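You operate a simulated robot arm through the tools that you are given. There is no shell and no other tool. Be economical: measure what you need, move in short steps, check, and stop when the job is done.

The job below is to be done with a simulated robot arm. You get a single attempt, and the scene is never put back.

Task
Turn the black dial to 12 m. Then turn the meter knob to 2. Then take the tube from the slats of the feed table between the side boards and put it on the bottom shelf at the pump end of the workbench. Then take the brass bush from the top of the sack stand lid and leave it on the upper shelf under the roller stand. Then pull the middle drawer open. Keep to this order. Set down upright: tube.

The check looks at the end state, three seconds after you hand in, the way a careful person would. Anything else that was tipped, shoved, dropped, spilled or broken makes it a failure. Lids that push on must go on centred and level and be pressed home; caps that screw on are set level and turned clockwise until they are tight.

Robot
A 7-joint arm with a fingered hand on a trunk, on a base that drives. Base frame: it is fixed to the floor where the robot stands at the start and does not move with it; the origin is under the middle of the robot, x ahead of it, y to its left, z up. Units: cm, degrees, N and s.
With the tool pointing down near the work surface it reaches from about 22 to 78 cm from the robot's upright axis, wherever it stands. Its first joint turns from -166.0 to 166.0 degrees. Places, roughly: black dial [50, -20, 60]; bottom shelf at the pump end of the workbench [-410, 60, 10]; brass bush (4x4x4 cm) [-370, -120, 70]; meter knob [-30, 140, 80]; middle drawer [-420, 130, 60]; tube (5x5x11 cm) [-90, 120, 60]; upper shelf under the roller stand [-450, 190, 50]. Payload 4 kg.
The TCP is the grasp point between the finger pads, 2.8 cm short of the fingertips. In the tool frame z runs along the fingers and y along their closing line. The gripper opens to 16.8 cm. The gripper's body begins 7.9 cm behind the TCP. The gripper is a hand of 4 fingers: y runs from the thumb to the fingers, the wrist lies at [0, 0, -24.9] in the tool frame, and closing takes about 1.5 s.
Orientation is told as [roll, pitch, yaw] about the base's x, y, z axes, in that order, counted from this pose: with the fingers straight down and closing along the base's y, the tool's x points along the base's -x, its y along +y and its z along -z.

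Tools
- The arm moves only by the tool step_arm. Its argument "steps" is a list of rows, each an object of numbers (a shift or turn left out is 0, a gripper value left out holds the last): "ax", "ay", "az": the turn, a rotation vector about the base's x, y, z in degrees; "tx", "ty", "tz": the shift along the base's x, y, z in cm. In form: [{"ax": .., "ay": .., "az": .., "tx": .., "ty": .., "tz": ..}, ...]. A call has 1 to 8 rows; each row shifts and turns the commanded pose from where the row before left it. "jaw" is the gripper command, from -1 (shut) to 1 (fully open), values between in proportion, set as the call begins (left out, the last holds). Rows are played at 5 a second. More than 5 cm and 8.6 degrees between two rows, or a gripper value outside its range, and nothing of the call is played. Where a pose cannot be reached the arm comes as near as it can. A force on the tool above 40 N (or 10 N above the force at the start of the call, whichever is more), or a blocked arm, ends the call early, and 0.2 s more pass. The fingers move at their own pace (about 15.3 cm/s each) and stop on an object; they squeeze with about 29 N. The grip force told is the motor's: it shows also when the fingers shut on nothing. Time passes only in rows, and 0.2 s behind the last, so rows that do not move let the fingers close. The reply holds the time, the measured pose of the TCP, the force on the tool along the base axes, the opening and the grip force, in the units named above and with some noise, with the torque about the TCP (base axes, N m) and any sound that the robot's microphone picked up.
- Cameras (640 x 400 px; columns grow to the right, rows downward): "scene" is now at [0.85, 9.88, 129.92]; the picture's right is [-0.50, -0.86, 0.00], its down [-0.66, 0.39, -0.64] and it looks along [0.55, -0.32, -0.77] (base axes); focal length 251 px, centre (320, 200). "wrist" rides on the gripper at [6, -6, -11] in the tool frame; the picture's right is [0.71, 0.71, 0.00], its down [-0.56, 0.56, -0.61] and it looks along [-0.43, 0.43, 0.79] (tool axes); focal length 265 px, centre (320, 200). There is no depth. A picture from a camera that has moved, and an enlarged one, comes with that camera's place and axes in the base frame and with its lens.
- camera(camera): a new picture of that camera. It takes no simulated time.
- raise_lower(by): slides the trunk up (or, below 0, down) by that many cm; the arm and the scene camera ride with it, the base frame stays. It gives what a move gives, with no picture.
- steer(legs): drives the robot by 1 to 6 legs, each [ahead, turn to the left] in cm and degrees, along the robot's own axes; the way and the turn of a leg run together, so that a leg with both is an arc; at most 150 cm and 180 degrees a leg. The arm and the cameras ride along, it lands a little off, and it stops where it bumps. It gives what a move gives.
- finger_targets(finger1, finger2, finger3, thumb_bend): sets how far each is bent, from 0 (flat) to 100 (curled in); at 30 the hand is open as for a grip, at 70 the pads meet at the TCP. One left out holds its place. A second passes; each finger stops where it meets its share of the squeeze, and holds until it gets a number again. A gripper value or a shape takes the hand back. It gives what a move gives, with no picture; readings hold the bend of each and the force on the fingers (four entries, about 0 where the hand has none), thumb and palm.
- grasp_type(shape): the hand has 4 fingers and takes this shape, open, in about a second: jaw (thumb against the fingers, like two jaws); tri (thumb and two fingers); tip (a fingertip pinch); poke (one finger out to press); point (the index stretched); flat (the hand flat); cup (the hand cupped); fist (a fist). The gripper value then closes the fingers along that shape, each until it touches; the sizes above hold for jaw. It gives what a move gives, with no picture.
- pan_tilt(pan, tilt): turns the head with the scene camera to pan (to the left, within 155 degrees either way) and tilt (down, from -29 to 69), counted from straight ahead of the robot. It gives what a move gives.
- zoom(camera, box): a new picture of the part [left, top, right, bottom] of that camera's present view, enlarged. It takes no simulated time.
- sign_off(): hands the job in; it is judged then, once.

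Go step by step. Nothing tells you exact positions but the pictures and the camera data: compare them with the known pose of the tool, close in by small moves and look again before you grip or let go. The budget is 165 turns and 120 pictures, counting those below and the enlarged ones. Unless the task says otherwise, let go and move clear before handing in, and close with one line.

The tools are called after "Emit:" by a JSON object that holds its "method" and its "body". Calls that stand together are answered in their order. step_arm: Moves the arm, as the interface text tells. Its arguments: {"type":"object","properties":{"steps":{"type":"array","items":{"type":"object","properties":{"ax":{"type":"number"},"ay":{"type":"number"},"az":{"type":"number"},"tx":{"type":"number"},"ty":{"type":"number"},"tz":{"type":"number"}}}},"jaw":{"type":"number"}},"required":["steps"]} The other tools are called the same way: raise_lower (by) slides the trunk up or down; grasp_type (shape) gives the hand a shape; finger_targets (finger1, finger2, finger3, thumb_bend) moves the fingers one by one; steer (legs) drives the base; pan_tilt (pan, tilt) turns the head that bears the scene camera; camera (camera) takes a picture; zoom (camera, box) takes an enlarged picture of a part of a camera's view; sign_off () hands the job in.

At the start:

```text
clock: 0.0
position: [52.74, 5.97, 78.87]
orientation: [0.0, 0.0, 0.0]
ft_force: [-0.2, 0.0, -0.1]
ft_torque: [-0.01, -0.03, 0.0]
opening: 16.79
grip_force: 0.0
shape: jaw
bend: [30.0, 30.0, 30.0, 30.0]
finger forces: [0.1, 0.1, 0.0, 0.0, 0.1, 0.1]
trunk travel left (down, up): [-32.5, 26.5]
robot x, y, heading: [0.16, -2.17, -0.2]
head pan, tilt: [-30.2, 50.1]
```

scene: 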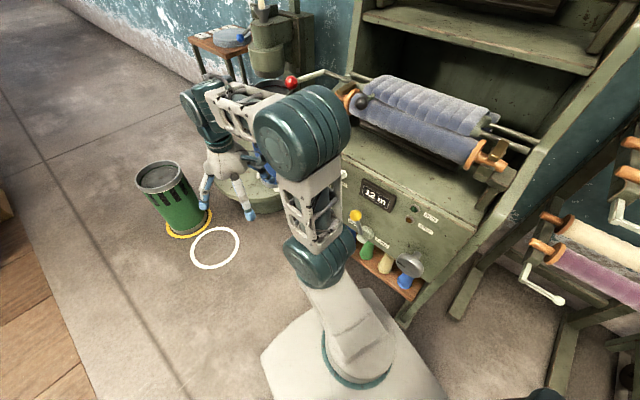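
wrist: 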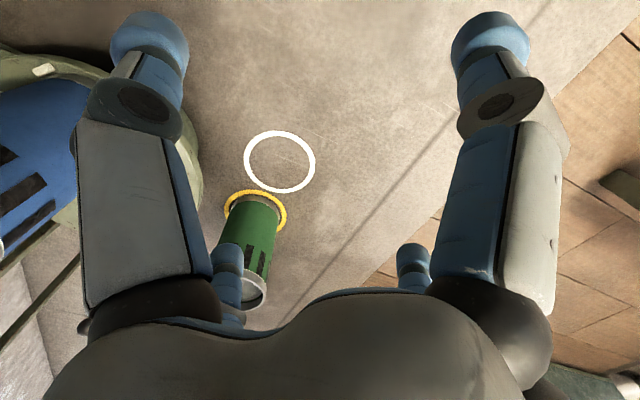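

I see a green machine with a "12 m" plate ahead and to the right. I'll look closer at the panel for the black dial.

Emit:
{"method": "zoom", "body": {"camera": "scene", "box": [320, 140, 480, 300]}}

Emit:
{"method": "zoom", "body": {"camera": "scene", "box": [150, 0, 350, 220]}}

```text
2.50 times, centred on (400, 220) of scene
camera zoom: at [0.85, 9.88, 129.92], right [-0.5, -0.86, 0.0], down [-0.66, 0.39, -0.64], along [0.55, -0.32, -0.77], focal length 628 px, centre (120, 150)
```

zoom: 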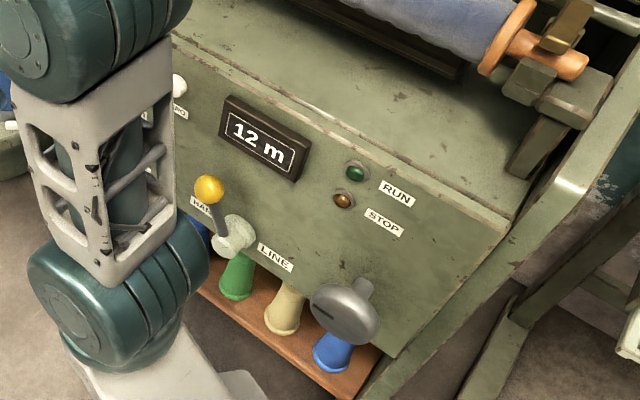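

```text
1.82 times, centred on (250, 110) of scene
camera zoom: at [0.85, 9.88, 129.92], right [-0.5, -0.86, 0.0], down [-0.66, 0.39, -0.64], along [0.55, -0.32, -0.77], focal length 456 px, centre (447, 364)
```

zoom: 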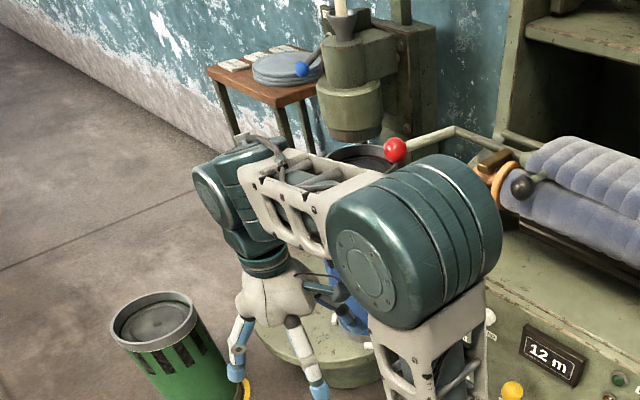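

The dial should be hidden behind the arm's elbow. I'll move the arm left and back to uncover it.

Emit:
{"method": "step_arm", "body": {"steps": [{"ty": 5}, {"ty": 5}, {"ty": 5}, {"ty": 5}, {"ty": 5}, {"ty": 5}, {"ty": 5, "tx": -3}, {"tx": -3, "ty": 4}]}}

Emit:
{"method": "camera", "body": {"camera": "scene"}}

```text
refused: row 7 steps farther than a row can; nothing moved
```

```text
115 pictures are left
camera scene: at [0.85, 9.88, 129.92], right [-0.5, -0.86, 0.0], down [-0.66, 0.39, -0.64], along [0.55, -0.32, -0.77], focal length 251 px, centre (320, 200)
```

scene: 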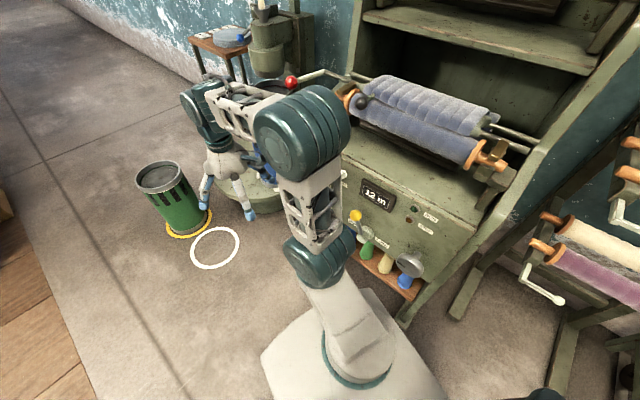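

The call was refused for one oversized row; I'll move left with legal rows.

Emit:
{"method": "step_arm", "body": {"steps": [{"ty": 5}, {"ty": 5}, {"ty": 5}, {"ty": 5}, {"ty": 5}, {"ty": 5}, {"ty": 5}, {"tx": -4}]}}

Emit:
{"method": "camera", "body": {"camera": "scene"}}

```text
clock: 1.8
position: [48.72, 41.19, 78.77]
orientation: [-0.1, 0.1, 0.0]
ft_force: [-0.2, 0.1, -0.2]
ft_torque: [-0.04, 0.0, -0.03]
opening: 16.79
grip_force: 0.0
shape: jaw
bend: [30.0, 30.0, 30.0, 30.0]
finger forces: [0.1, 0.0, 0.0, 0.0, 0.0, 0.0]
trunk travel left (down, up): [-32.5, 26.5]
robot x, y, heading: [0.1, -2.83, 0.2]
head pan, tilt: [-30.2, 50.1]
```

```text
114 pictures are left
camera scene: at [0.89, 9.96, 129.91], right [-0.5, -0.86, 0.0], down [-0.66, 0.39, -0.64], along [0.55, -0.32, -0.77], focal length 251 px, centre (320, 200)
```

scene: 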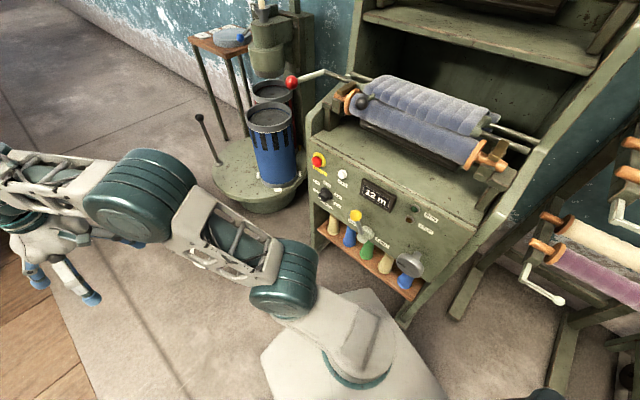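

Emit:
{"method": "zoom", "body": {"camera": "scene", "box": [295, 150, 375, 230]}}

Emit:
{"method": "zoom", "body": {"camera": "scene", "box": [300, 170, 350, 215]}}

```text
5.00 times, centred on (335, 190) of scene
camera zoom: at [0.89, 9.96, 129.91], right [-0.5, -0.86, 0.0], down [-0.66, 0.39, -0.64], along [0.55, -0.32, -0.77], focal length 1255 px, centre (245, 250)
```

zoom: 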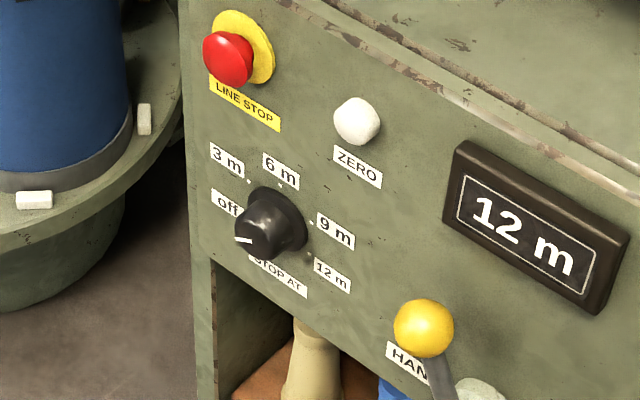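

```text
8.89 times, centred on (325, 192) of scene
camera zoom: at [0.89, 9.96, 129.91], right [-0.5, -0.86, 0.0], down [-0.66, 0.39, -0.64], along [0.55, -0.32, -0.77], focal length 2231 px, centre (276, 267)
```

zoom: 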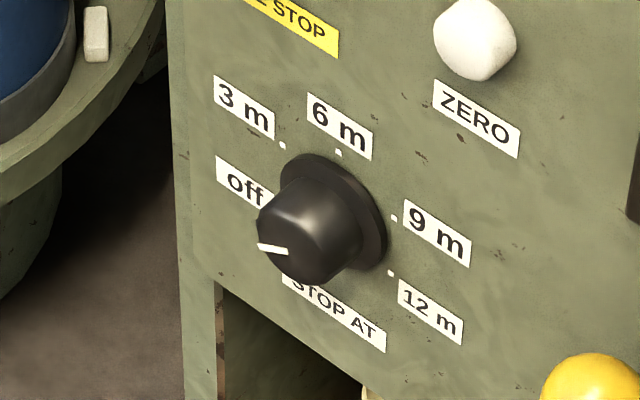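

The black "STOP AT" dial points at off, and the panel faces roughly (-0.4, 0.9). I'll look around to the left before driving to a spot in front of the panel.

Emit:
{"method": "pan_tilt", "body": {"pan": 60, "tilt": 40}}

Emit:
{"method": "camera", "body": {"camera": "scene"}}

Emit:
{"method": "pan_tilt", "body": {"pan": 120, "tilt": 35}}

Emit:
{"method": "camera", "body": {"camera": "scene"}}

```text
clock: 3.5
position: [48.88, 41.19, 78.89]
orientation: [0.0, 0.0, -0.1]
ft_force: [-0.2, -0.5, 0.2]
ft_torque: [0.01, -0.01, -0.01]
opening: 16.82
grip_force: 0.0
shape: jaw
bend: [30.0, 30.0, 30.0, 30.0]
finger forces: [0.1, 0.0, 0.0, 0.1, 0.1, 0.1]
trunk travel left (down, up): [-32.5, 26.5]
robot x, y, heading: [0.25, -2.4, -0.3]
head pan, tilt: [60.0, 40.0]
```

```text
111 pictures are left
camera scene: at [-1.54, 21.13, 131.35], right [0.87, -0.5, 0.0], down [-0.32, -0.56, -0.77], along [0.38, 0.66, -0.64], focal length 251 px, centre (320, 200)
```

scene: 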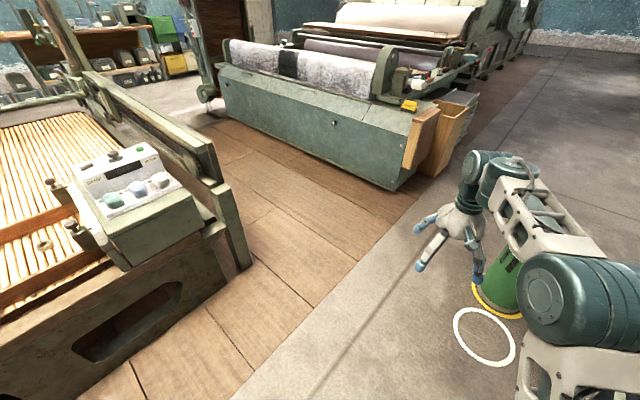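

```text
clock: 4.8
position: [48.92, 41.14, 78.82]
orientation: [0.0, 0.0, 0.0]
ft_force: [-0.5, -0.3, 1.0]
ft_torque: [0.01, -0.03, -0.04]
opening: 16.79
grip_force: 0.1
shape: jaw
bend: [30.0, 30.0, 30.0, 30.0]
finger forces: [0.0, 0.0, 0.0, 0.0, 0.1, 0.0]
trunk travel left (down, up): [-32.5, 26.5]
robot x, y, heading: [0.12, -3.04, -0.2]
head pan, tilt: [120.0, 35.0]
```

```text
110 pictures are left
camera scene: at [-10.2, 21.4, 132.1], right [0.87, 0.5, 0.0], down [0.29, -0.5, -0.82], along [-0.41, 0.71, -0.57], focal length 251 px, centre (320, 200)
```

scene: 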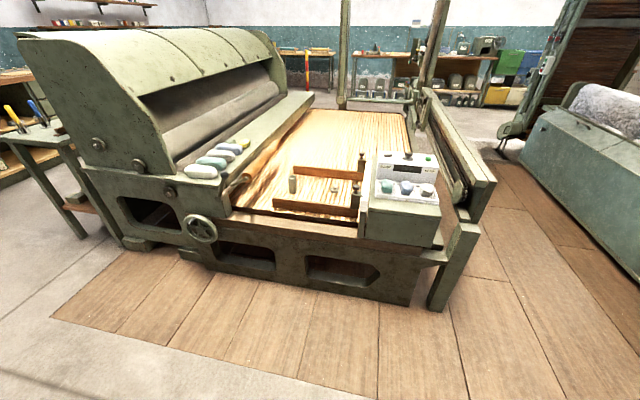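

The floor in front of the panel is free. I'll bring the arm to the front and close in, then drive round to face the panel.

Emit:
{"method": "step_arm", "body": {"steps": [{"ty": -5}, {"ty": -5}, {"ty": -5}, {"ty": -5}, {"ty": -5}, {"ty": -5}, {"tx": -4, "ty": -2}, {"tx": -4}]}}

Emit:
{"method": "steer", "body": {"legs": [[0, 58], [46, 0], [0, -123]]}}

Emit:
{"method": "pan_tilt", "body": {"pan": 0, "tilt": 45}}

Emit:
{"method": "camera", "body": {"camera": "scene"}}

```text
clock: 6.5
position: [40.71, 8.94, 78.86]
orientation: [0.1, 0.0, 0.1]
ft_force: [-0.8, 1.7, 0.4]
ft_torque: [-0.01, 0.02, -0.01]
opening: 16.79
grip_force: 0.0
shape: jaw
bend: [30.0, 30.0, 30.0, 30.0]
finger forces: [0.0, 0.0, 0.0, 0.1, 0.0, 0.0]
trunk travel left (down, up): [-32.5, 26.5]
robot x, y, heading: [0.56, -2.16, 0.1]
head pan, tilt: [120.0, 35.0]
```

```text
clock: 17.0
position: [52.26, 4.8, 78.81]
orientation: [0.1, -0.1, -64.4]
ft_force: [-0.3, 0.3, -0.3]
ft_torque: [0.02, 0.01, -0.04]
opening: 16.78
grip_force: 0.1
shape: jaw
bend: [30.0, 30.0, 30.0, 30.0]
finger forces: [0.1, 0.0, 0.1, 0.0, 0.0, 0.1]
trunk travel left (down, up): [-32.5, 26.5]
robot x, y, heading: [24.55, 36.32, -64.4]
head pan, tilt: [120.0, 35.0]
```

```text
clock: 19.0
position: [52.28, 4.74, 78.8]
orientation: [0.0, 0.1, -64.4]
ft_force: [0.2, 0.0, -0.4]
ft_torque: [-0.02, -0.01, -0.05]
opening: 16.79
grip_force: 0.0
shape: jaw
bend: [30.0, 30.0, 30.0, 30.0]
finger forces: [0.0, 0.0, 0.0, 0.0, 0.0, 0.1]
trunk travel left (down, up): [-32.5, 26.5]
robot x, y, heading: [24.21, 36.14, -64.3]
head pan, tilt: [0.0, 45.0]
```

```text
109 pictures are left
camera scene: at [39.82, 41.34, 130.63], right [-0.9, -0.43, 0.0], down [-0.31, 0.64, -0.71], along [0.31, -0.64, -0.71], focal length 251 px, centre (320, 200)
```

scene: 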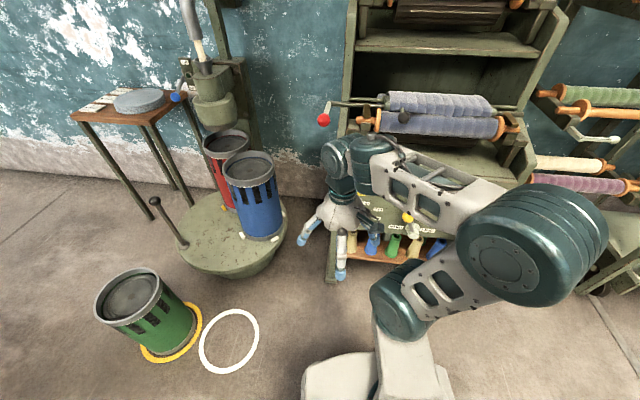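

I'm facing the panel. I'll back up slightly and tilt the hand to point horizontally at the panel.

Emit:
{"method": "steer", "body": {"legs": [[-14, 0]]}}

Emit:
{"method": "step_arm", "body": {"steps": [{"tx": 1.7, "ty": -3.6}, {"tx": 1.7, "ty": -3.6}, {"ax": -7.5, "ay": -3.6, "tx": 1, "ty": -2}, {"ax": -7.5, "ay": -3.6, "tx": 1, "ty": -2}, {"ax": -7.5, "ay": -3.6, "tx": 1, "ty": -2}, {"ax": -7.5, "ay": -3.6, "tx": 1, "ty": -2}, {"ax": -7.5, "ay": -3.6}, {"ax": -7.5, "ay": -3.6}]}}

Emit:
{"method": "camera", "body": {"camera": "scene"}}

Emit:
{"method": "camera", "body": {"camera": "wrist"}}

```text
clock: 20.3
position: [46.15, 17.3, 78.67]
orientation: [-0.1, 0.0, -64.4]
ft_force: [0.1, 0.7, 0.5]
ft_torque: [0.0, -0.04, -0.03]
opening: 16.77
grip_force: 0.0
shape: jaw
bend: [30.0, 30.0, 30.0, 30.0]
finger forces: [0.2, 0.0, 0.0, 0.0, 0.0, 0.0]
trunk travel left (down, up): [-32.5, 26.5]
robot x, y, heading: [18.3, 48.76, -64.4]
head pan, tilt: [0.0, 45.0]
```

```text
clock: 22.1
position: [53.56, 2.04, 78.69]
orientation: [0.1, -50.1, -64.5]
ft_force: [0.0, 1.7, -0.4]
ft_torque: [-0.04, 0.02, -0.01]
opening: 16.82
grip_force: 0.1
shape: jaw
bend: [30.0, 30.0, 30.0, 30.0]
finger forces: [0.0, 0.0, 0.1, 0.0, 0.0, 0.1]
trunk travel left (down, up): [-32.5, 26.5]
robot x, y, heading: [18.39, 48.78, -64.5]
head pan, tilt: [0.0, 45.0]
```

```text
108 pictures are left
camera scene: at [33.75, 53.93, 130.63], right [-0.9, -0.43, 0.0], down [-0.3, 0.64, -0.71], along [0.3, -0.64, -0.71], focal length 251 px, centre (320, 200)
```

scene: 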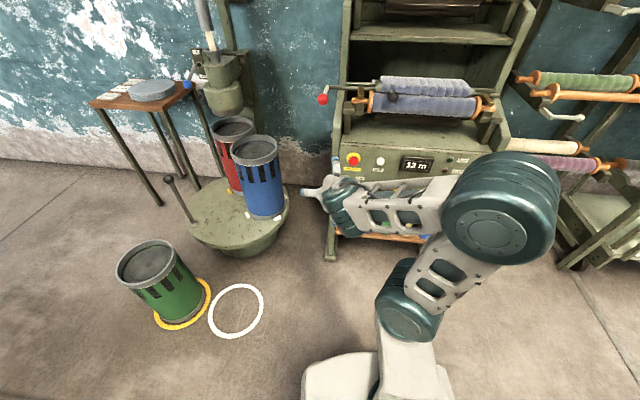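

```text
107 pictures are left
camera wrist: at [42.85, 10.6, 81.05], right [0.44, 0.71, -0.54], down [0.45, 0.34, 0.82], along [0.77, -0.61, -0.17], focal length 265 px, centre (320, 200)
```

wrist: 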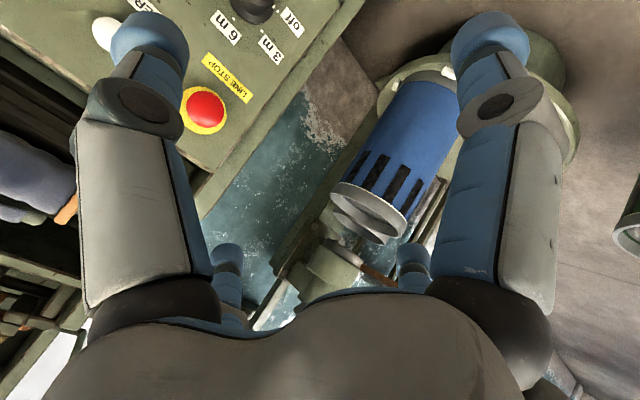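

Emit:
{"method": "zoom", "body": {"camera": "scene", "box": [320, 140, 500, 250]}}

```text
3.56 times, centred on (410, 195) of scene
camera zoom: at [33.75, 53.93, 130.63], right [-0.9, -0.43, 0.0], down [-0.3, 0.64, -0.71], along [0.3, -0.64, -0.71], focal length 892 px, centre (0, 218)
```

zoom: 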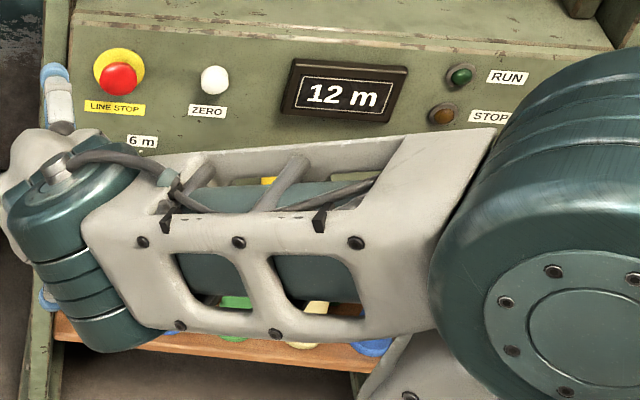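

The dial seems near (53,-22,57), with panel yaw about 21°. I'll level the hand and lower it to the dial's height at about 20 cm stand-off.

Emit:
{"method": "step_arm", "body": {"steps": [{"ax": -7.5, "ay": -3.6, "tz": -2.5, "tx": -1}, {"ax": -7.5, "ay": -3.6, "tz": -2.5, "tx": -1}, {"ax": -7.5, "ay": -3.6, "tz": -2.5, "tx": -1}, {"ax": -7.5, "ay": -3.6, "tz": -2.5, "tx": -1}, {"ax": -6, "ay": -2.9, "tz": -3, "tx": -1}, {"az": -5, "tz": -4, "tx": -1}, {"tz": -3, "tx": -1.6, "ty": -1.5}, {"tz": -1, "tx": -1, "ty": -2}]}}

Emit:
{"method": "camera", "body": {"camera": "wrist"}}

Emit:
{"method": "camera", "body": {"camera": "scene"}}

```text
clock: 23.9
position: [47.43, -5.01, 58.11]
orientation: [34.5, -89.9, -103.9]
ft_force: [0.8, 0.4, 0.4]
ft_torque: [0.0, -0.02, 0.0]
opening: 16.84
grip_force: 0.0
shape: jaw
bend: [30.0, 30.0, 30.0, 30.0]
finger forces: [0.1, 0.1, 0.1, 0.0, 0.1, 0.1]
out of reach, approached as far as the arm can: row 5, 6
trunk travel left (down, up): [-32.5, 26.5]
robot x, y, heading: [18.38, 48.75, -64.4]
head pan, tilt: [0.0, 45.0]
```

```text
105 pictures are left
camera wrist: at [37.97, 3.16, 51.99], right [0.66, 0.25, -0.71], down [0.3, 0.77, 0.56], along [0.68, -0.59, 0.43], focal length 265 px, centre (320, 200)
```

wrist: 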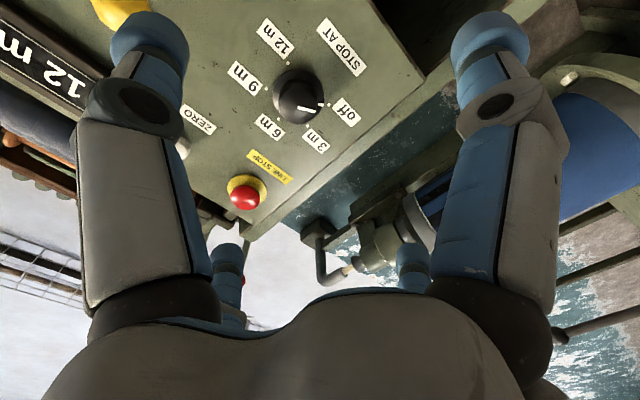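

```text
104 pictures are left
camera scene: at [33.78, 53.98, 130.63], right [-0.9, -0.43, 0.0], down [-0.3, 0.64, -0.71], along [0.3, -0.64, -0.71], focal length 251 px, centre (320, 200)
```

scene: 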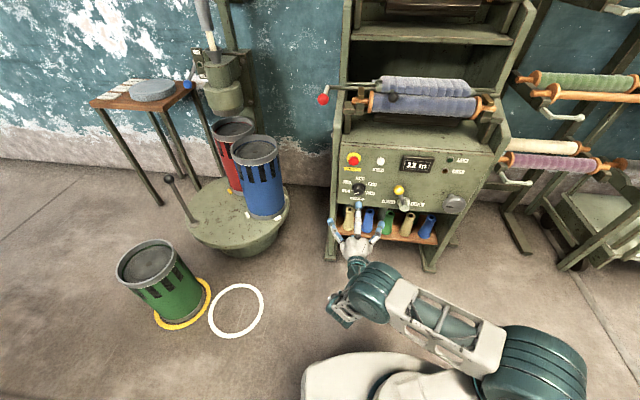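

Emit:
{"method": "zoom", "body": {"camera": "wrist", "box": [220, 20, 380, 160]}}

Emit:
{"method": "zoom", "body": {"camera": "scene", "box": [335, 145, 415, 215]}}

```text
2.86 times, centred on (300, 90) of wrist
camera zoom: at [37.97, 3.16, 51.99], right [0.66, 0.25, -0.71], down [0.3, 0.77, 0.56], along [0.68, -0.59, 0.43], focal length 758 px, centre (377, 514)
```

zoom: 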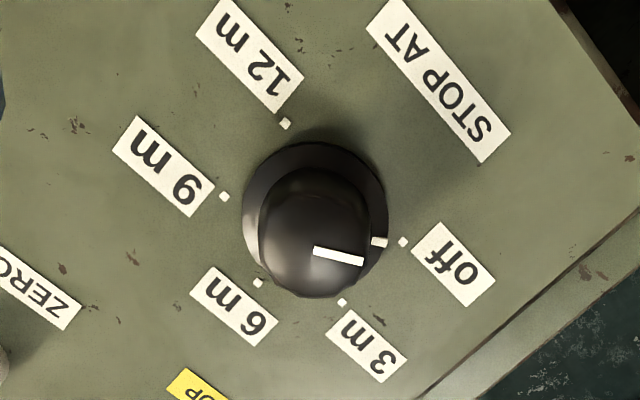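

```text
5.71 times, centred on (375, 180) of scene
camera zoom: at [33.78, 53.98, 130.63], right [-0.9, -0.43, 0.0], down [-0.3, 0.64, -0.71], along [0.3, -0.64, -0.71], focal length 1434 px, centre (6, 314)
```

zoom: 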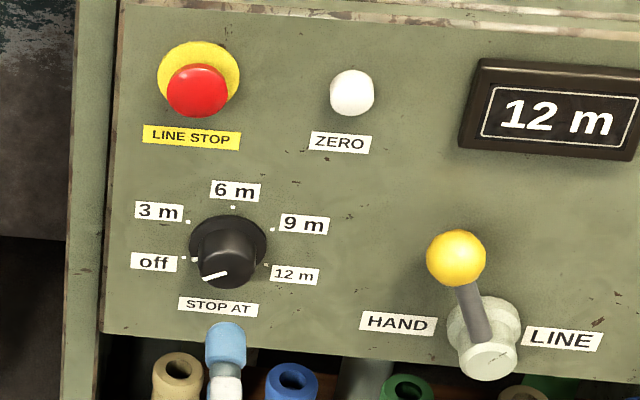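

The dial base is about (52,-22.3,59.8), pointing at off, and 12 m lies about 230° clockwise. I'll pre-rotate the hand counter-clockwise at stand-off to gain range.

Emit:
{"method": "step_arm", "body": {"jaw": -0.05, "steps": [{"ax": -2.9, "ay": 7.5, "tz": 1.7}, {"ax": -2.9, "ay": 7.5}, {"ax": -2.9, "ay": 7.5}, {"ax": -2.9, "ay": 7.5}, {"ax": -2.9, "ay": 7.5}, {"ax": -2.9, "ay": 7.5}, {"ax": -2.9, "ay": 7.5}]}}

Emit:
{"method": "step_arm", "body": {"steps": [{"ax": -2.9, "ay": 7.5}, {"ax": -2.9, "ay": 7.5}, {"ax": -2.9, "ay": 7.5}, {"ax": -2.9, "ay": 7.5}, {"ax": -2.9, "ay": 7.5}, {"ax": -2.9, "ay": 7.5}, {"ax": -2.9, "ay": 7.5}]}}

Emit:
{"method": "camera", "body": {"camera": "wrist"}}

```text
clock: 25.5
position: [47.29, -4.91, 59.89]
orientation: [-90.4, -33.7, 21.1]
ft_force: [-0.4, 0.2, 0.4]
ft_torque: [0.04, 0.0, 0.03]
opening: 8.05
grip_force: 0.0
shape: jaw
bend: [35.0, 35.0, 35.0, 35.0]
finger forces: [0.0, 0.0, 0.1, 0.0, 0.1, 0.1]
trunk travel left (down, up): [-32.5, 26.5]
robot x, y, heading: [18.63, 48.83, -64.4]
head pan, tilt: [0.0, 45.0]
```

```text
clock: 27.1
position: [47.35, -4.99, 59.84]
orientation: [-90.5, 22.6, 21.0]
ft_force: [-0.3, 0.0, -0.1]
ft_torque: [0.0, -0.01, -0.02]
opening: 8.02
grip_force: 0.1
shape: jaw
bend: [35.0, 35.0, 35.0, 35.0]
finger forces: [0.0, 0.0, 0.0, 0.1, 0.0, 0.0]
trunk travel left (down, up): [-32.5, 26.5]
robot x, y, heading: [18.04, 48.92, -64.4]
head pan, tilt: [0.0, 45.0]
```

```text
101 pictures are left
camera wrist: at [40.36, 4.12, 67.56], right [-0.86, -0.34, -0.38], down [0.06, 0.68, -0.73], along [0.5, -0.66, -0.56], focal length 265 px, centre (320, 200)
```

wrist: 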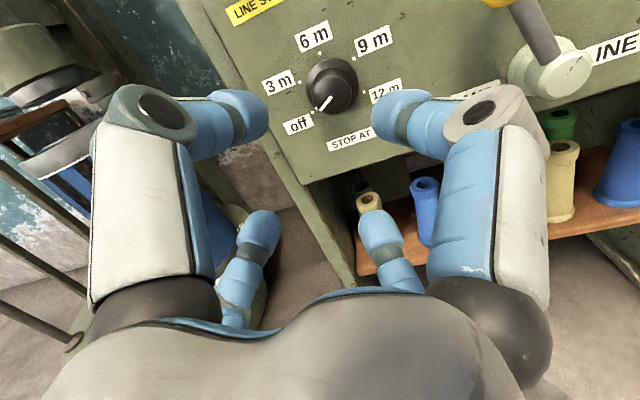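

The hand is a four-finger cross, good for a knob. I'll zoom to refine the dial's position.

Emit:
{"method": "zoom", "body": {"camera": "wrist", "box": [250, 10, 420, 160]}}

```text
2.67 times, centred on (335, 85) of wrist
camera zoom: at [40.36, 4.12, 67.56], right [-0.86, -0.34, -0.38], down [0.06, 0.68, -0.73], along [0.5, -0.66, -0.56], focal length 708 px, centre (280, 507)
```

zoom: 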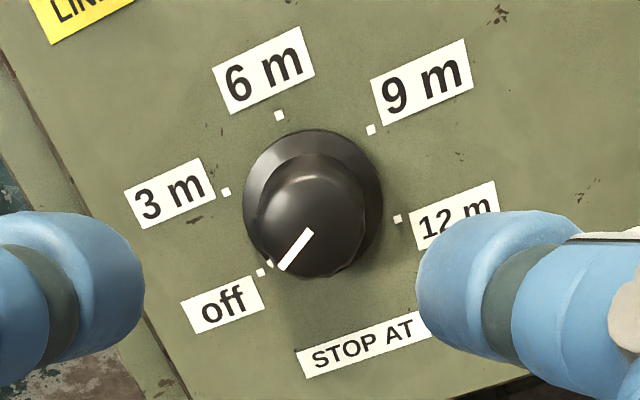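

Triangulation agrees on the dial base at (53,-24.4,59.8). I'll approach along the panel normal.

Emit:
{"method": "step_arm", "body": {"steps": [{"tx": -0.8, "ty": -0.3}, {"tx": -0.8, "ty": -0.3}, {"tx": 1.08, "ty": -2.8}, {"tx": 1.08, "ty": -2.8}, {"tx": 1.08, "ty": -2.8}, {"tx": 0.36, "ty": -0.93}]}}

Emit:
{"method": "camera", "body": {"camera": "wrist"}}

Emit:
{"method": "zoom", "body": {"camera": "scene", "box": [315, 140, 415, 230]}}

```text
clock: 28.5
position: [49.36, -14.92, 59.77]
orientation: [-90.6, 22.5, 21.0]
ft_force: [-0.7, -0.2, -0.8]
ft_torque: [0.02, -0.03, -0.02]
opening: 8.03
grip_force: 0.1
shape: jaw
bend: [35.0, 35.0, 35.0, 35.0]
finger forces: [0.1, 0.1, 0.0, 0.0, 0.1, 0.1]
trunk travel left (down, up): [-32.5, 26.5]
robot x, y, heading: [18.59, 48.66, -64.2]
head pan, tilt: [0.0, 45.0]
```

```text
99 pictures are left
camera wrist: at [42.41, -5.77, 67.55], right [-0.86, -0.34, -0.38], down [0.06, 0.68, -0.73], along [0.51, -0.65, -0.56], focal length 265 px, centre (320, 200)
```

wrist: 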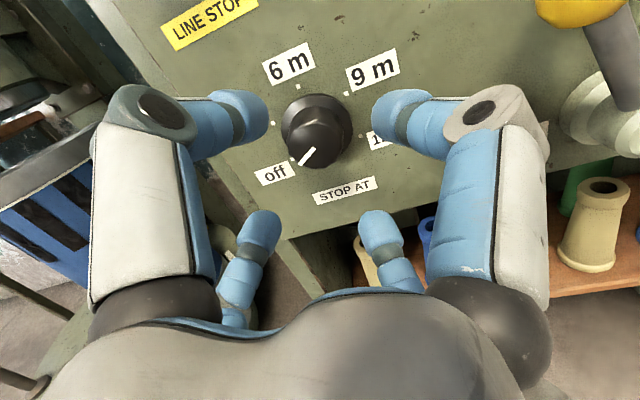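

```text
4.44 times, centred on (365, 185) of scene
camera zoom: at [33.77, 53.96, 130.62], right [-0.9, -0.43, 0.0], down [-0.31, 0.64, -0.71], along [0.31, -0.64, -0.71], focal length 1116 px, centre (120, 267)
```

zoom: 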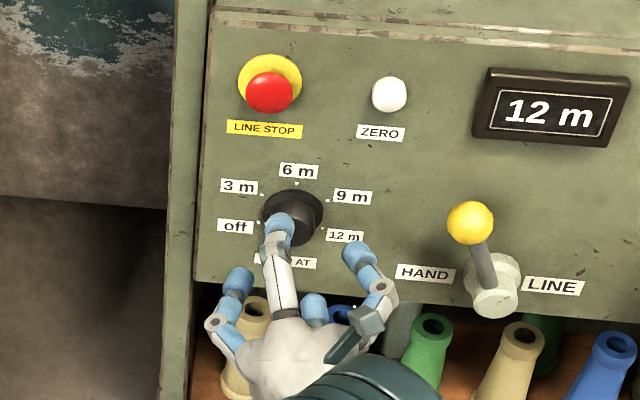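

Alignment is good. I'll advance 6 cm and look.

Emit:
{"method": "step_arm", "body": {"steps": [{"tx": 0.72, "ty": -1.86}, {"tx": 0.72, "ty": -1.86}, {"tx": 0.36, "ty": -0.93}, {"tx": 0.36, "ty": -0.93}]}}

Emit:
{"method": "camera", "body": {"camera": "wrist"}}

```text
clock: 29.5
position: [51.56, -20.48, 59.73]
orientation: [-90.7, 22.4, 21.0]
ft_force: [-0.6, 3.8, 1.4]
ft_torque: [-0.08, 0.03, -0.2]
opening: 8.05
grip_force: 0.1
shape: jaw
bend: [35.0, 35.0, 35.0, 35.0]
finger forces: [4.0, 0.0, 0.0, 0.1, 0.1, 0.0]
trunk travel left (down, up): [-32.5, 26.5]
robot x, y, heading: [18.27, 48.8, -64.6]
head pan, tilt: [0.0, 45.0]
```

```text
97 pictures are left
camera wrist: at [44.5, -11.33, 67.47], right [-0.86, -0.34, -0.38], down [0.06, 0.68, -0.73], along [0.51, -0.66, -0.56], focal length 265 px, centre (320, 200)
```

wrist: 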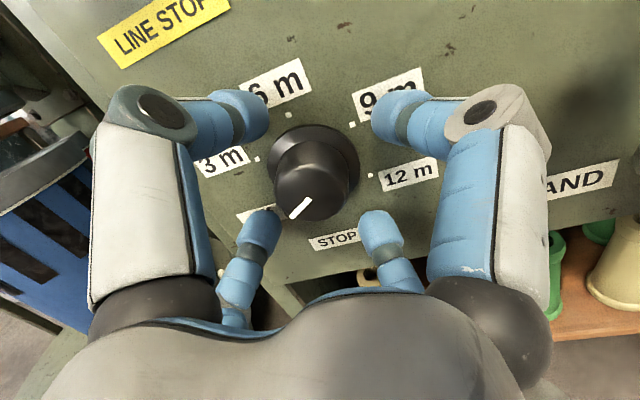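

A fingertip touches the panel lightly, so I'll back off 0.8 cm, trim the centring and close.

Emit:
{"method": "step_arm", "body": {"steps": [{"tx": -0.03, "ty": 0.84, "tz": 0.1}, {}]}}

Emit:
{"method": "step_arm", "body": {"jaw": -0.6, "steps": [{}, {}, {}, {}]}}

Emit:
{"method": "camera", "body": {"camera": "wrist"}}

```text
clock: 30.1
position: [51.51, -19.48, 59.95]
orientation: [-90.6, 22.5, 21.1]
ft_force: [0.1, 0.2, -0.7]
ft_torque: [-0.01, -0.02, -0.02]
opening: 8.01
grip_force: 0.1
shape: jaw
bend: [35.0, 35.0, 35.0, 35.0]
finger forces: [0.0, 0.0, 0.0, 0.0, 0.0, 0.0]
trunk travel left (down, up): [-32.5, 26.5]
robot x, y, heading: [18.05, 48.86, -64.4]
head pan, tilt: [0.0, 45.0]
```

```text
clock: 31.1
position: [51.6, -19.57, 59.82]
orientation: [-90.7, 22.5, 20.9]
ft_force: [3.5, -3.8, 1.3]
ft_torque: [0.01, 0.0, -0.01]
opening: 3.64
grip_force: 29.4
shape: jaw
bend: [77.0, 77.0, 77.0, 51.0]
finger forces: [25.6, 25.2, 25.8, 0.0, 26.8, 0.0]
trunk travel left (down, up): [-32.5, 26.5]
robot x, y, heading: [18.29, 48.72, -64.2]
head pan, tilt: [0.0, 45.0]
```

```text
96 pictures are left
camera wrist: at [44.52, -10.48, 67.65], right [-0.86, -0.34, -0.38], down [0.06, 0.68, -0.73], along [0.51, -0.66, -0.56], focal length 265 px, centre (320, 200)
```

wrist: 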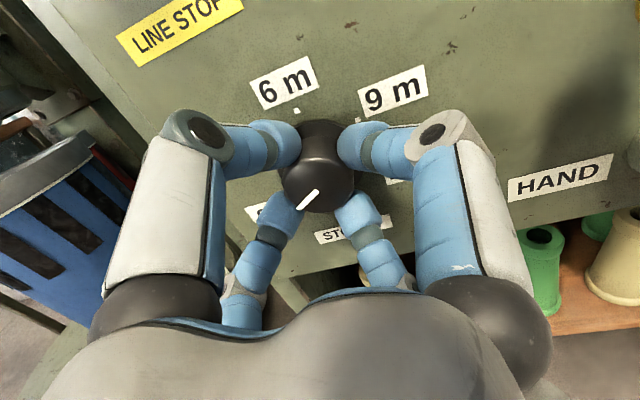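

Firmly gripped on all fingers. I'll turn clockwise 56° and check.

Emit:
{"method": "step_arm", "body": {"steps": [{"ax": 2.9, "ay": -7.5}, {"ax": 2.9, "ay": -7.5}, {"ax": 2.9, "ay": -7.5}, {"ax": 2.9, "ay": -7.5}, {"ax": 2.9, "ay": -7.5}, {"ax": 2.9, "ay": -7.5}, {"ax": 2.9, "ay": -7.5}]}}

Emit:
{"method": "camera", "body": {"camera": "wrist"}}

```text
clock: 32.7
position: [51.65, -19.59, 59.76]
orientation: [-90.5, -34.1, 21.0]
ft_force: [7.0, -1.2, 3.2]
ft_torque: [-0.45, -0.13, -0.14]
opening: 3.67
grip_force: 28.7
shape: jaw
bend: [77.0, 77.0, 77.0, 51.0]
finger forces: [24.7, 23.6, 27.6, 0.1, 30.8, 0.0]
trunk travel left (down, up): [-32.5, 26.5]
robot x, y, heading: [18.35, 49.0, -64.5]
head pan, tilt: [0.0, 45.0]
```

```text
95 pictures are left
camera wrist: at [39.91, -12.28, 61.44], right [-0.18, -0.07, -0.98], down [0.51, 0.85, -0.15], along [0.84, -0.52, -0.11], focal length 265 px, centre (320, 200)
```

wrist: 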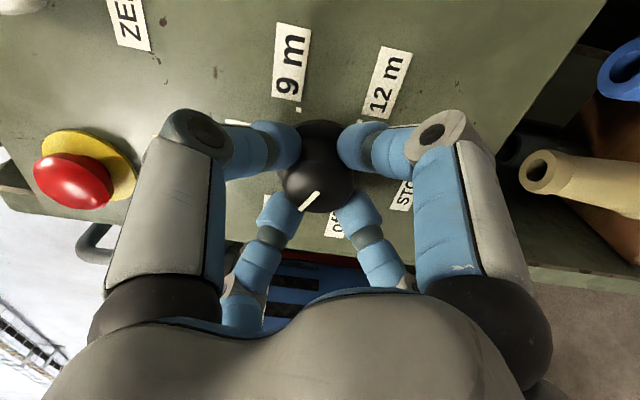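

The dial turns with the hand. I'll continue clockwise.

Emit:
{"method": "step_arm", "body": {"steps": [{"ax": 2.9, "ay": -7.5}, {"ax": 2.9, "ay": -7.5}, {"ax": 2.9, "ay": -7.5}, {"ax": 2.9, "ay": -7.5}, {"ax": 2.9, "ay": -7.5}, {"ax": 2.9, "ay": -7.5}, {"ax": 2.9, "ay": -7.5}]}}

Emit:
{"method": "step_arm", "body": {"steps": [{"ax": 2.9, "ay": -7.5}, {"ax": 2.9, "ay": -7.5}, {"ax": 2.9, "ay": -7.5}, {"ax": 2.9, "ay": -7.5}, {"ax": 2.9, "ay": -7.5}, {"ax": 2.9, "ay": -7.5}, {"ax": 2.9, "ay": -7.5}]}}

Emit:
{"method": "camera", "body": {"camera": "wrist"}}

```text
clock: 34.3
position: [51.58, -19.55, 59.89]
orientation: [68.8, -89.8, -138.0]
ft_force: [12.6, -3.8, 6.1]
ft_torque: [-0.54, -0.15, -0.37]
opening: 3.67
grip_force: 28.8
shape: jaw
bend: [77.0, 77.0, 78.0, 51.0]
finger forces: [22.4, 23.6, 30.8, 0.0, 30.1, 0.0]
trunk travel left (down, up): [-32.5, 26.5]
robot x, y, heading: [18.24, 48.94, -64.5]
head pan, tilt: [0.0, 45.0]
```

```text
clock: 35.9
position: [51.58, -19.63, 60.02]
orientation: [89.5, -33.5, -158.6]
ft_force: [9.5, 4.0, 12.0]
ft_torque: [-0.38, -0.14, -0.5]
opening: 3.68
grip_force: 28.7
shape: jaw
bend: [77.0, 77.0, 78.0, 51.0]
finger forces: [22.9, 26.7, 35.7, 0.0, 27.5, 0.0]
trunk travel left (down, up): [-32.5, 26.5]
robot x, y, heading: [18.13, 48.98, -64.7]
head pan, tilt: [0.0, 45.0]
```

```text
94 pictures are left
camera wrist: at [49.25, -8.68, 51.69], right [0.92, 0.35, 0.2], down [-0.37, 0.51, 0.78], along [0.17, -0.78, 0.6], focal length 265 px, centre (320, 200)
```

wrist: 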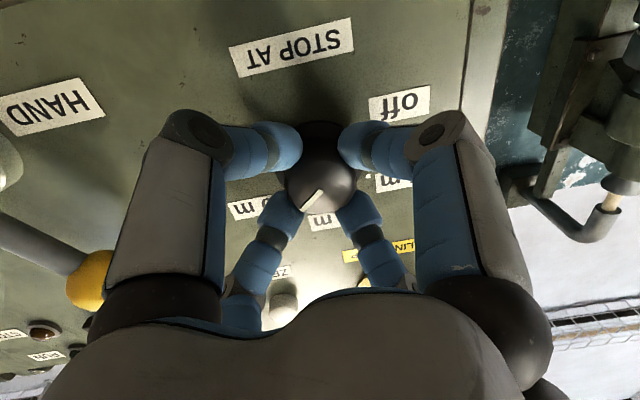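

About 170° done. Continuing by 64° and checking with both cameras.

Emit:
{"method": "step_arm", "body": {"steps": [{"ax": 2.9, "ay": -7.5}, {"ax": 2.9, "ay": -7.5}, {"ax": 2.9, "ay": -7.5}, {"ax": 2.9, "ay": -7.5}, {"ax": 2.9, "ay": -7.5}, {"ax": 2.9, "ay": -7.5}, {"ax": 2.9, "ay": -7.5}]}}

Emit:
{"method": "camera", "body": {"camera": "wrist"}}

```text
clock: 37.5
position: [51.56, -19.51, 60.1]
orientation: [89.7, 22.8, -158.6]
ft_force: [6.9, 1.7, 13.1]
ft_torque: [-0.23, -0.13, -0.49]
opening: 3.64
grip_force: 28.4
shape: jaw
bend: [77.0, 77.0, 78.0, 52.0]
finger forces: [24.7, 30.0, 33.6, 0.0, 25.1, 0.1]
trunk travel left (down, up): [-32.5, 26.5]
robot x, y, heading: [18.41, 48.95, -64.3]
head pan, tilt: [0.0, 45.0]
```

```text
93 pictures are left
camera wrist: at [54.9, -6.49, 56.82], right [0.35, 0.13, 0.93], down [-0.9, 0.3, 0.3], along [-0.24, -0.94, 0.23], focal length 265 px, centre (320, 200)
```

wrist: 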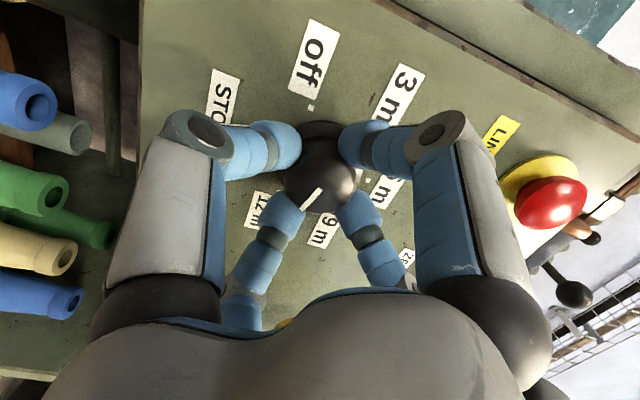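

Emit:
{"method": "zoom", "body": {"camera": "wrist", "box": [220, 90, 400, 260]}}

```text
2.35 times, centred on (310, 175) of wrist
camera zoom: at [54.9, -6.49, 56.82], right [0.35, 0.13, 0.93], down [-0.9, 0.3, 0.3], along [-0.24, -0.94, 0.23], focal length 624 px, centre (344, 259)
```

zoom: 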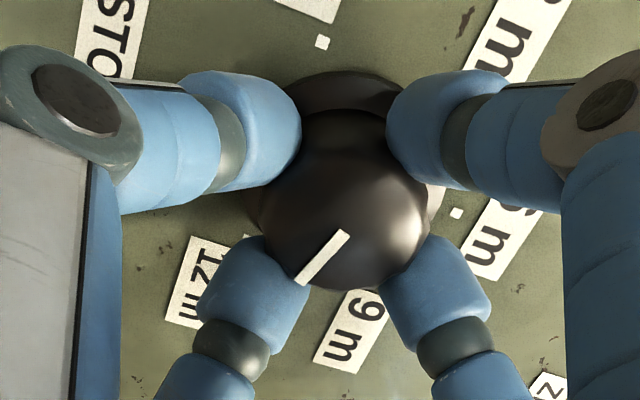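

The dot geometry gives exactly 60° per step, so 240° total and 14.5° remain. I'll turn that, then open and look.

Emit:
{"method": "step_arm", "body": {"steps": [{"ax": 2.62, "ay": -6.77}, {"ax": 2.62, "ay": -6.77}, {}]}}

Emit:
{"method": "step_arm", "body": {"jaw": -0.05, "steps": [{}, {}, {"tx": -0.72, "ty": 1.86}, {"tx": -1.44, "ty": 3.7}, {"tx": -1.44, "ty": 3.7}]}}

Emit:
{"method": "zoom", "body": {"camera": "wrist", "box": [220, 30, 400, 200]}}

Emit:
{"method": "zoom", "body": {"camera": "scene", "box": [330, 140, 430, 230]}}

```text
clock: 38.3
position: [51.39, -19.59, 59.99]
orientation: [89.8, 37.2, -158.6]
ft_force: [4.2, 2.4, 14.6]
ft_torque: [-0.34, 0.21, -0.51]
opening: 3.65
grip_force: 29.5
shape: jaw
bend: [77.0, 77.0, 78.0, 52.0]
finger forces: [25.5, 31.6, 33.2, 0.0, 25.1, 0.0]
trunk travel left (down, up): [-32.5, 26.5]
robot x, y, heading: [17.84, 48.6, -64.5]
head pan, tilt: [0.0, 45.0]
```

```text
clock: 39.5
position: [47.74, -10.44, 59.51]
orientation: [89.6, 37.3, -158.8]
ft_force: [-0.4, -0.2, 0.5]
ft_torque: [-0.01, 0.03, 0.01]
opening: 7.91
grip_force: 0.0
shape: jaw
bend: [36.0, 36.0, 36.0, 36.0]
finger forces: [0.0, 0.1, 0.1, 0.1, 0.1, 0.0]
trunk travel left (down, up): [-32.5, 26.5]
robot x, y, heading: [18.48, 48.83, -64.2]
head pan, tilt: [0.0, 45.0]
```

```text
2.35 times, centred on (310, 115) of wrist
camera zoom: at [51.68, 2.94, 58.45], right [0.13, 0.04, 0.99], down [-0.95, 0.28, 0.11], along [-0.28, -0.96, 0.08], focal length 624 px, centre (344, 400)
```

zoom: 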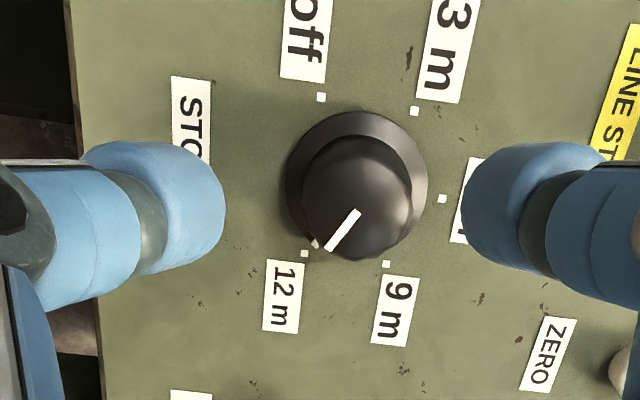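

```text
4.44 times, centred on (380, 185) of scene
camera zoom: at [33.81, 53.93, 130.63], right [-0.9, -0.43, 0.0], down [-0.31, 0.64, -0.71], along [0.3, -0.64, -0.71], focal length 1116 px, centre (53, 267)
```

zoom: 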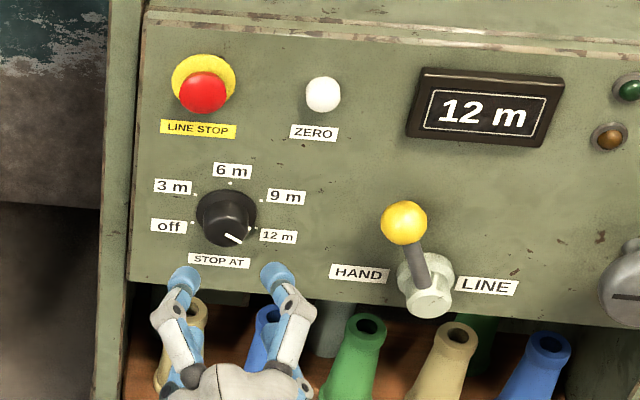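

The dial now stands at 12 m (skirt mark aligned with the dot). I'll retreat, unwind the wrist and point the hand down again.

Emit:
{"method": "step_arm", "body": {"steps": [{"tx": -1.4, "ty": 3.7}, {"tx": -1.4, "ty": 3.7, "tz": 2}, {"ax": -2.9, "ay": 7.5, "tz": 2}, {"ax": -2.9, "ay": 7.5, "tz": 2}, {"ax": -2.9, "ay": 7.5, "tz": 2}, {"ax": -2.9, "ay": 7.5, "tz": 2}, {"ax": -2.9, "ay": 7.5}, {"ax": -2.9, "ay": 7.5}]}}

Emit:
{"method": "step_arm", "body": {"steps": [{"ax": -2.9, "ay": 7.5}, {"ax": -2.9, "ay": 7.5}, {"ax": -2.9, "ay": 7.5}, {"ax": -2.9, "ay": 7.5}, {"ax": -2.9, "ay": 7.5}, {"ax": -2.9, "ay": 7.5}, {"ax": -2.9, "ay": 7.5}, {"ax": -2.9, "ay": 7.5}]}}

Emit:
{"method": "step_arm", "body": {"steps": [{"ax": -2.9, "ay": 7.5}, {"ax": -2.9, "ay": 7.5}, {"ax": 7.7, "ay": 3.0}, {"ax": 7.7, "ay": 3.0}, {"ax": 7.7, "ay": 3.0}, {"ax": 7.7, "ay": 3.0}, {"ax": 7.7, "ay": 3.0}, {"ax": 7.7, "ay": 3.0}]}}

Emit:
{"method": "step_arm", "body": {"steps": [{"ax": 7.7, "ay": 3.0}, {"ax": 7.7, "ay": 3.0, "tz": 4}, {"ax": 7.7, "ay": 3.0, "tz": 4}, {"ax": 7.7, "ay": 3.0, "tz": 4}, {"ax": 7.0, "ay": 2.7, "tz": 4}]}}

Emit:
{"method": "pan_tilt", "body": {"pan": 150, "tilt": 30}}

Emit:
{"method": "camera", "body": {"camera": "scene"}}

```text
clock: 41.3
position: [45.48, -3.93, 69.88]
orientation: [89.5, -11.2, -158.7]
ft_force: [0.3, 0.5, 0.0]
ft_torque: [0.02, 0.01, -0.01]
opening: 7.95
grip_force: 0.0
shape: jaw
bend: [36.0, 36.0, 36.0, 36.0]
finger forces: [0.0, 0.0, 0.1, 0.0, 0.0, 0.0]
out of reach, approached as far as the arm can: row 2
trunk travel left (down, up): [-32.5, 26.5]
robot x, y, heading: [18.05, 48.84, -64.7]
head pan, tilt: [0.0, 45.0]
```

```text
clock: 43.1
position: [45.53, -3.86, 69.99]
orientation: [89.0, -75.6, -158.4]
ft_force: [-0.4, -0.6, 0.5]
ft_torque: [0.02, 0.0, -0.02]
opening: 7.94
grip_force: 0.0
shape: jaw
bend: [36.0, 36.0, 36.0, 36.0]
finger forces: [0.0, 0.1, 0.0, 0.1, 0.1, 0.1]
trunk travel left (down, up): [-32.5, 26.5]
robot x, y, heading: [18.52, 48.99, -64.4]
head pan, tilt: [0.0, 45.0]
```

```text
clock: 44.9
position: [45.58, -3.73, 69.88]
orientation: [-1.8, -40.1, -66.7]
ft_force: [-0.3, -0.2, 0.1]
ft_torque: [0.0, 0.04, 0.0]
opening: 7.94
grip_force: 0.0
shape: jaw
bend: [36.0, 36.0, 36.0, 36.0]
finger forces: [0.0, 0.0, 0.1, 0.1, 0.0, 0.0]
trunk travel left (down, up): [-32.5, 26.5]
robot x, y, heading: [18.22, 48.61, -64.5]
head pan, tilt: [0.0, 45.0]
```

```text
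clock: 46.1
position: [45.47, -3.87, 85.92]
orientation: [-0.6, 0.4, -67.1]
ft_force: [-0.7, -0.6, 1.6]
ft_torque: [0.0, -0.01, -0.02]
opening: 7.98
grip_force: 0.0
shape: jaw
bend: [36.0, 36.0, 36.0, 36.0]
finger forces: [0.0, 0.1, 0.1, 0.0, 0.1, 0.1]
trunk travel left (down, up): [-32.5, 26.5]
robot x, y, heading: [18.22, 48.73, -64.4]
head pan, tilt: [0.0, 45.0]
```

```text
clock: 48.5
position: [45.43, -3.81, 85.88]
orientation: [-0.5, 0.2, -67.2]
ft_force: [0.6, -0.1, 0.2]
ft_torque: [0.03, -0.01, -0.01]
opening: 7.96
grip_force: 0.1
shape: jaw
bend: [36.0, 36.0, 36.0, 36.0]
finger forces: [0.0, 0.1, 0.1, 0.0, 0.0, 0.0]
trunk travel left (down, up): [-32.5, 26.5]
robot x, y, heading: [18.2, 48.96, -64.4]
head pan, tilt: [150.0, 30.0]
```

```text
89 pictures are left
camera scene: at [31.0, 70.31, 132.89], right [1.0, -0.08, 0.0], down [-0.04, -0.5, -0.87], along [0.07, 0.86, -0.5], focal length 251 px, centre (320, 200)
```

scene: 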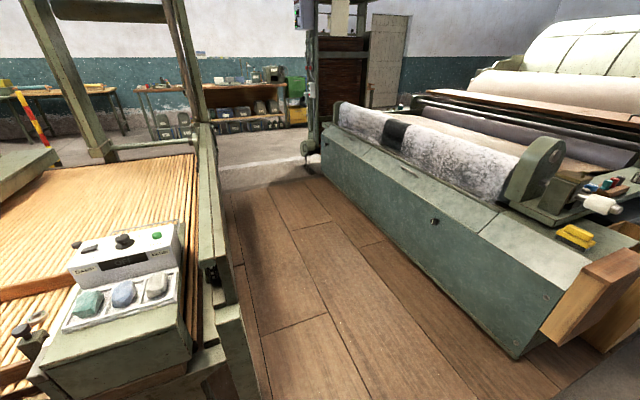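

Emit:
{"method": "zoom", "body": {"camera": "scene", "box": [0, 210, 200, 370]}}

```text
2.50 times, centred on (100, 290) of scene
camera zoom: at [31.0, 70.31, 132.89], right [1.0, -0.08, 0.0], down [-0.04, -0.5, -0.87], along [0.07, 0.86, -0.5], focal length 628 px, centre (870, -25)
```

zoom: 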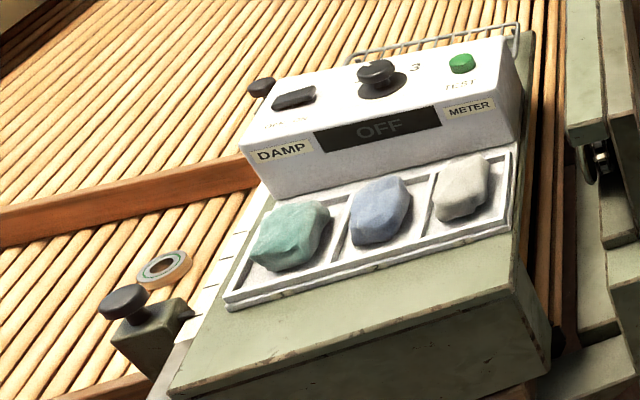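

The meter knob sits on top of the DAMP METER box near (-29,140,80). I'll raise the trunk, and drive round to face the feed table.

Emit:
{"method": "raise_lower", "body": {"by": 15}}

Emit:
{"method": "steer", "body": {"legs": [[0, 96], [0, 96], [36, 0], [0, -17]]}}

Emit:
{"method": "pan_tilt", "body": {"pan": 0, "tilt": 50}}

Emit:
{"method": "camera", "body": {"camera": "scene"}}

Emit:
{"method": "camera", "body": {"camera": "wrist"}}

```text
clock: 50.2
position: [45.36, -3.72, 100.83]
orientation: [-0.6, 0.3, -67.3]
ft_force: [-0.2, 0.8, -0.3]
ft_torque: [0.02, 0.0, 0.0]
opening: 7.97
grip_force: 0.0
shape: jaw
bend: [36.0, 36.0, 36.0, 36.0]
finger forces: [0.1, 0.0, 0.0, 0.0, 0.0, 0.1]
trunk travel left (down, up): [-47.5, 11.5]
robot x, y, heading: [18.47, 48.71, -64.5]
head pan, tilt: [150.0, 30.0]
```

```text
clock: 61.7
position: [-29.02, 130.04, 100.95]
orientation: [-0.6, 0.2, 110.1]
ft_force: [0.1, 0.1, -0.6]
ft_torque: [-0.01, 0.02, -0.01]
opening: 7.97
grip_force: 0.0
shape: jaw
bend: [36.0, 36.0, 36.0, 36.0]
finger forces: [0.0, 0.1, 0.0, 0.1, 0.0, 0.0]
trunk travel left (down, up): [-47.5, 11.5]
robot x, y, heading: [-4.07, 76.34, 112.6]
head pan, tilt: [150.0, 30.0]
```

```text
clock: 64.0
position: [-29.06, 130.05, 100.85]
orientation: [-0.6, 0.4, 109.9]
ft_force: [0.1, -0.6, 0.0]
ft_torque: [-0.02, -0.02, 0.04]
opening: 7.93
grip_force: 0.1
shape: jaw
bend: [36.0, 36.0, 36.0, 36.0]
finger forces: [0.0, 0.1, 0.0, 0.0, 0.1, 0.1]
trunk travel left (down, up): [-47.5, 11.5]
robot x, y, heading: [-4.32, 76.22, 112.9]
head pan, tilt: [0.0, 50.0]
```

```text
87 pictures are left
camera scene: at [-20.15, 71.55, 144.93], right [0.92, 0.39, 0.0], down [0.3, -0.71, -0.64], along [-0.25, 0.59, -0.77], focal length 251 px, centre (320, 200)
```

scene: 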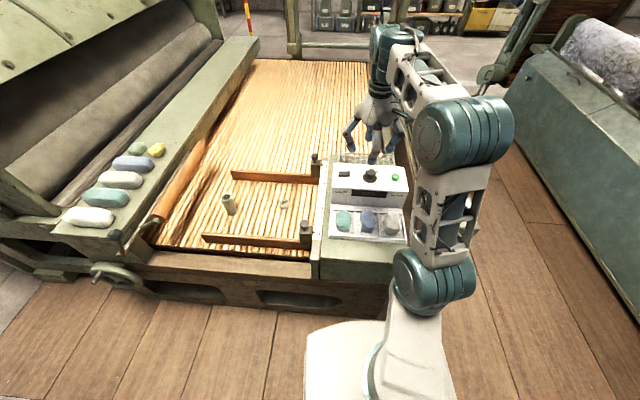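

```text
86 pictures are left
camera wrist: at [-21.45, 126.46, 111.92], right [-0.42, -0.91, 0.0], down [-0.72, 0.33, 0.61], along [-0.55, 0.26, -0.8], focal length 265 px, centre (320, 200)
```

wrist: 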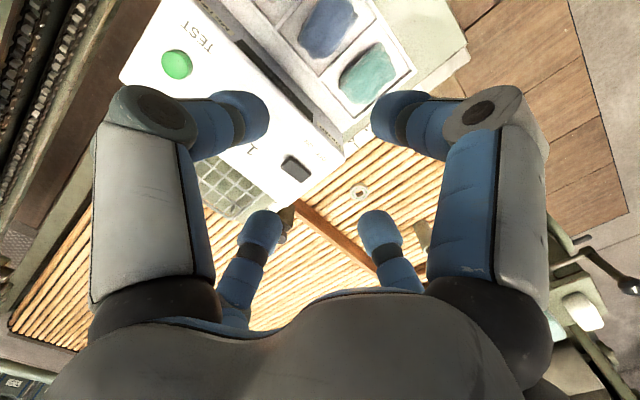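

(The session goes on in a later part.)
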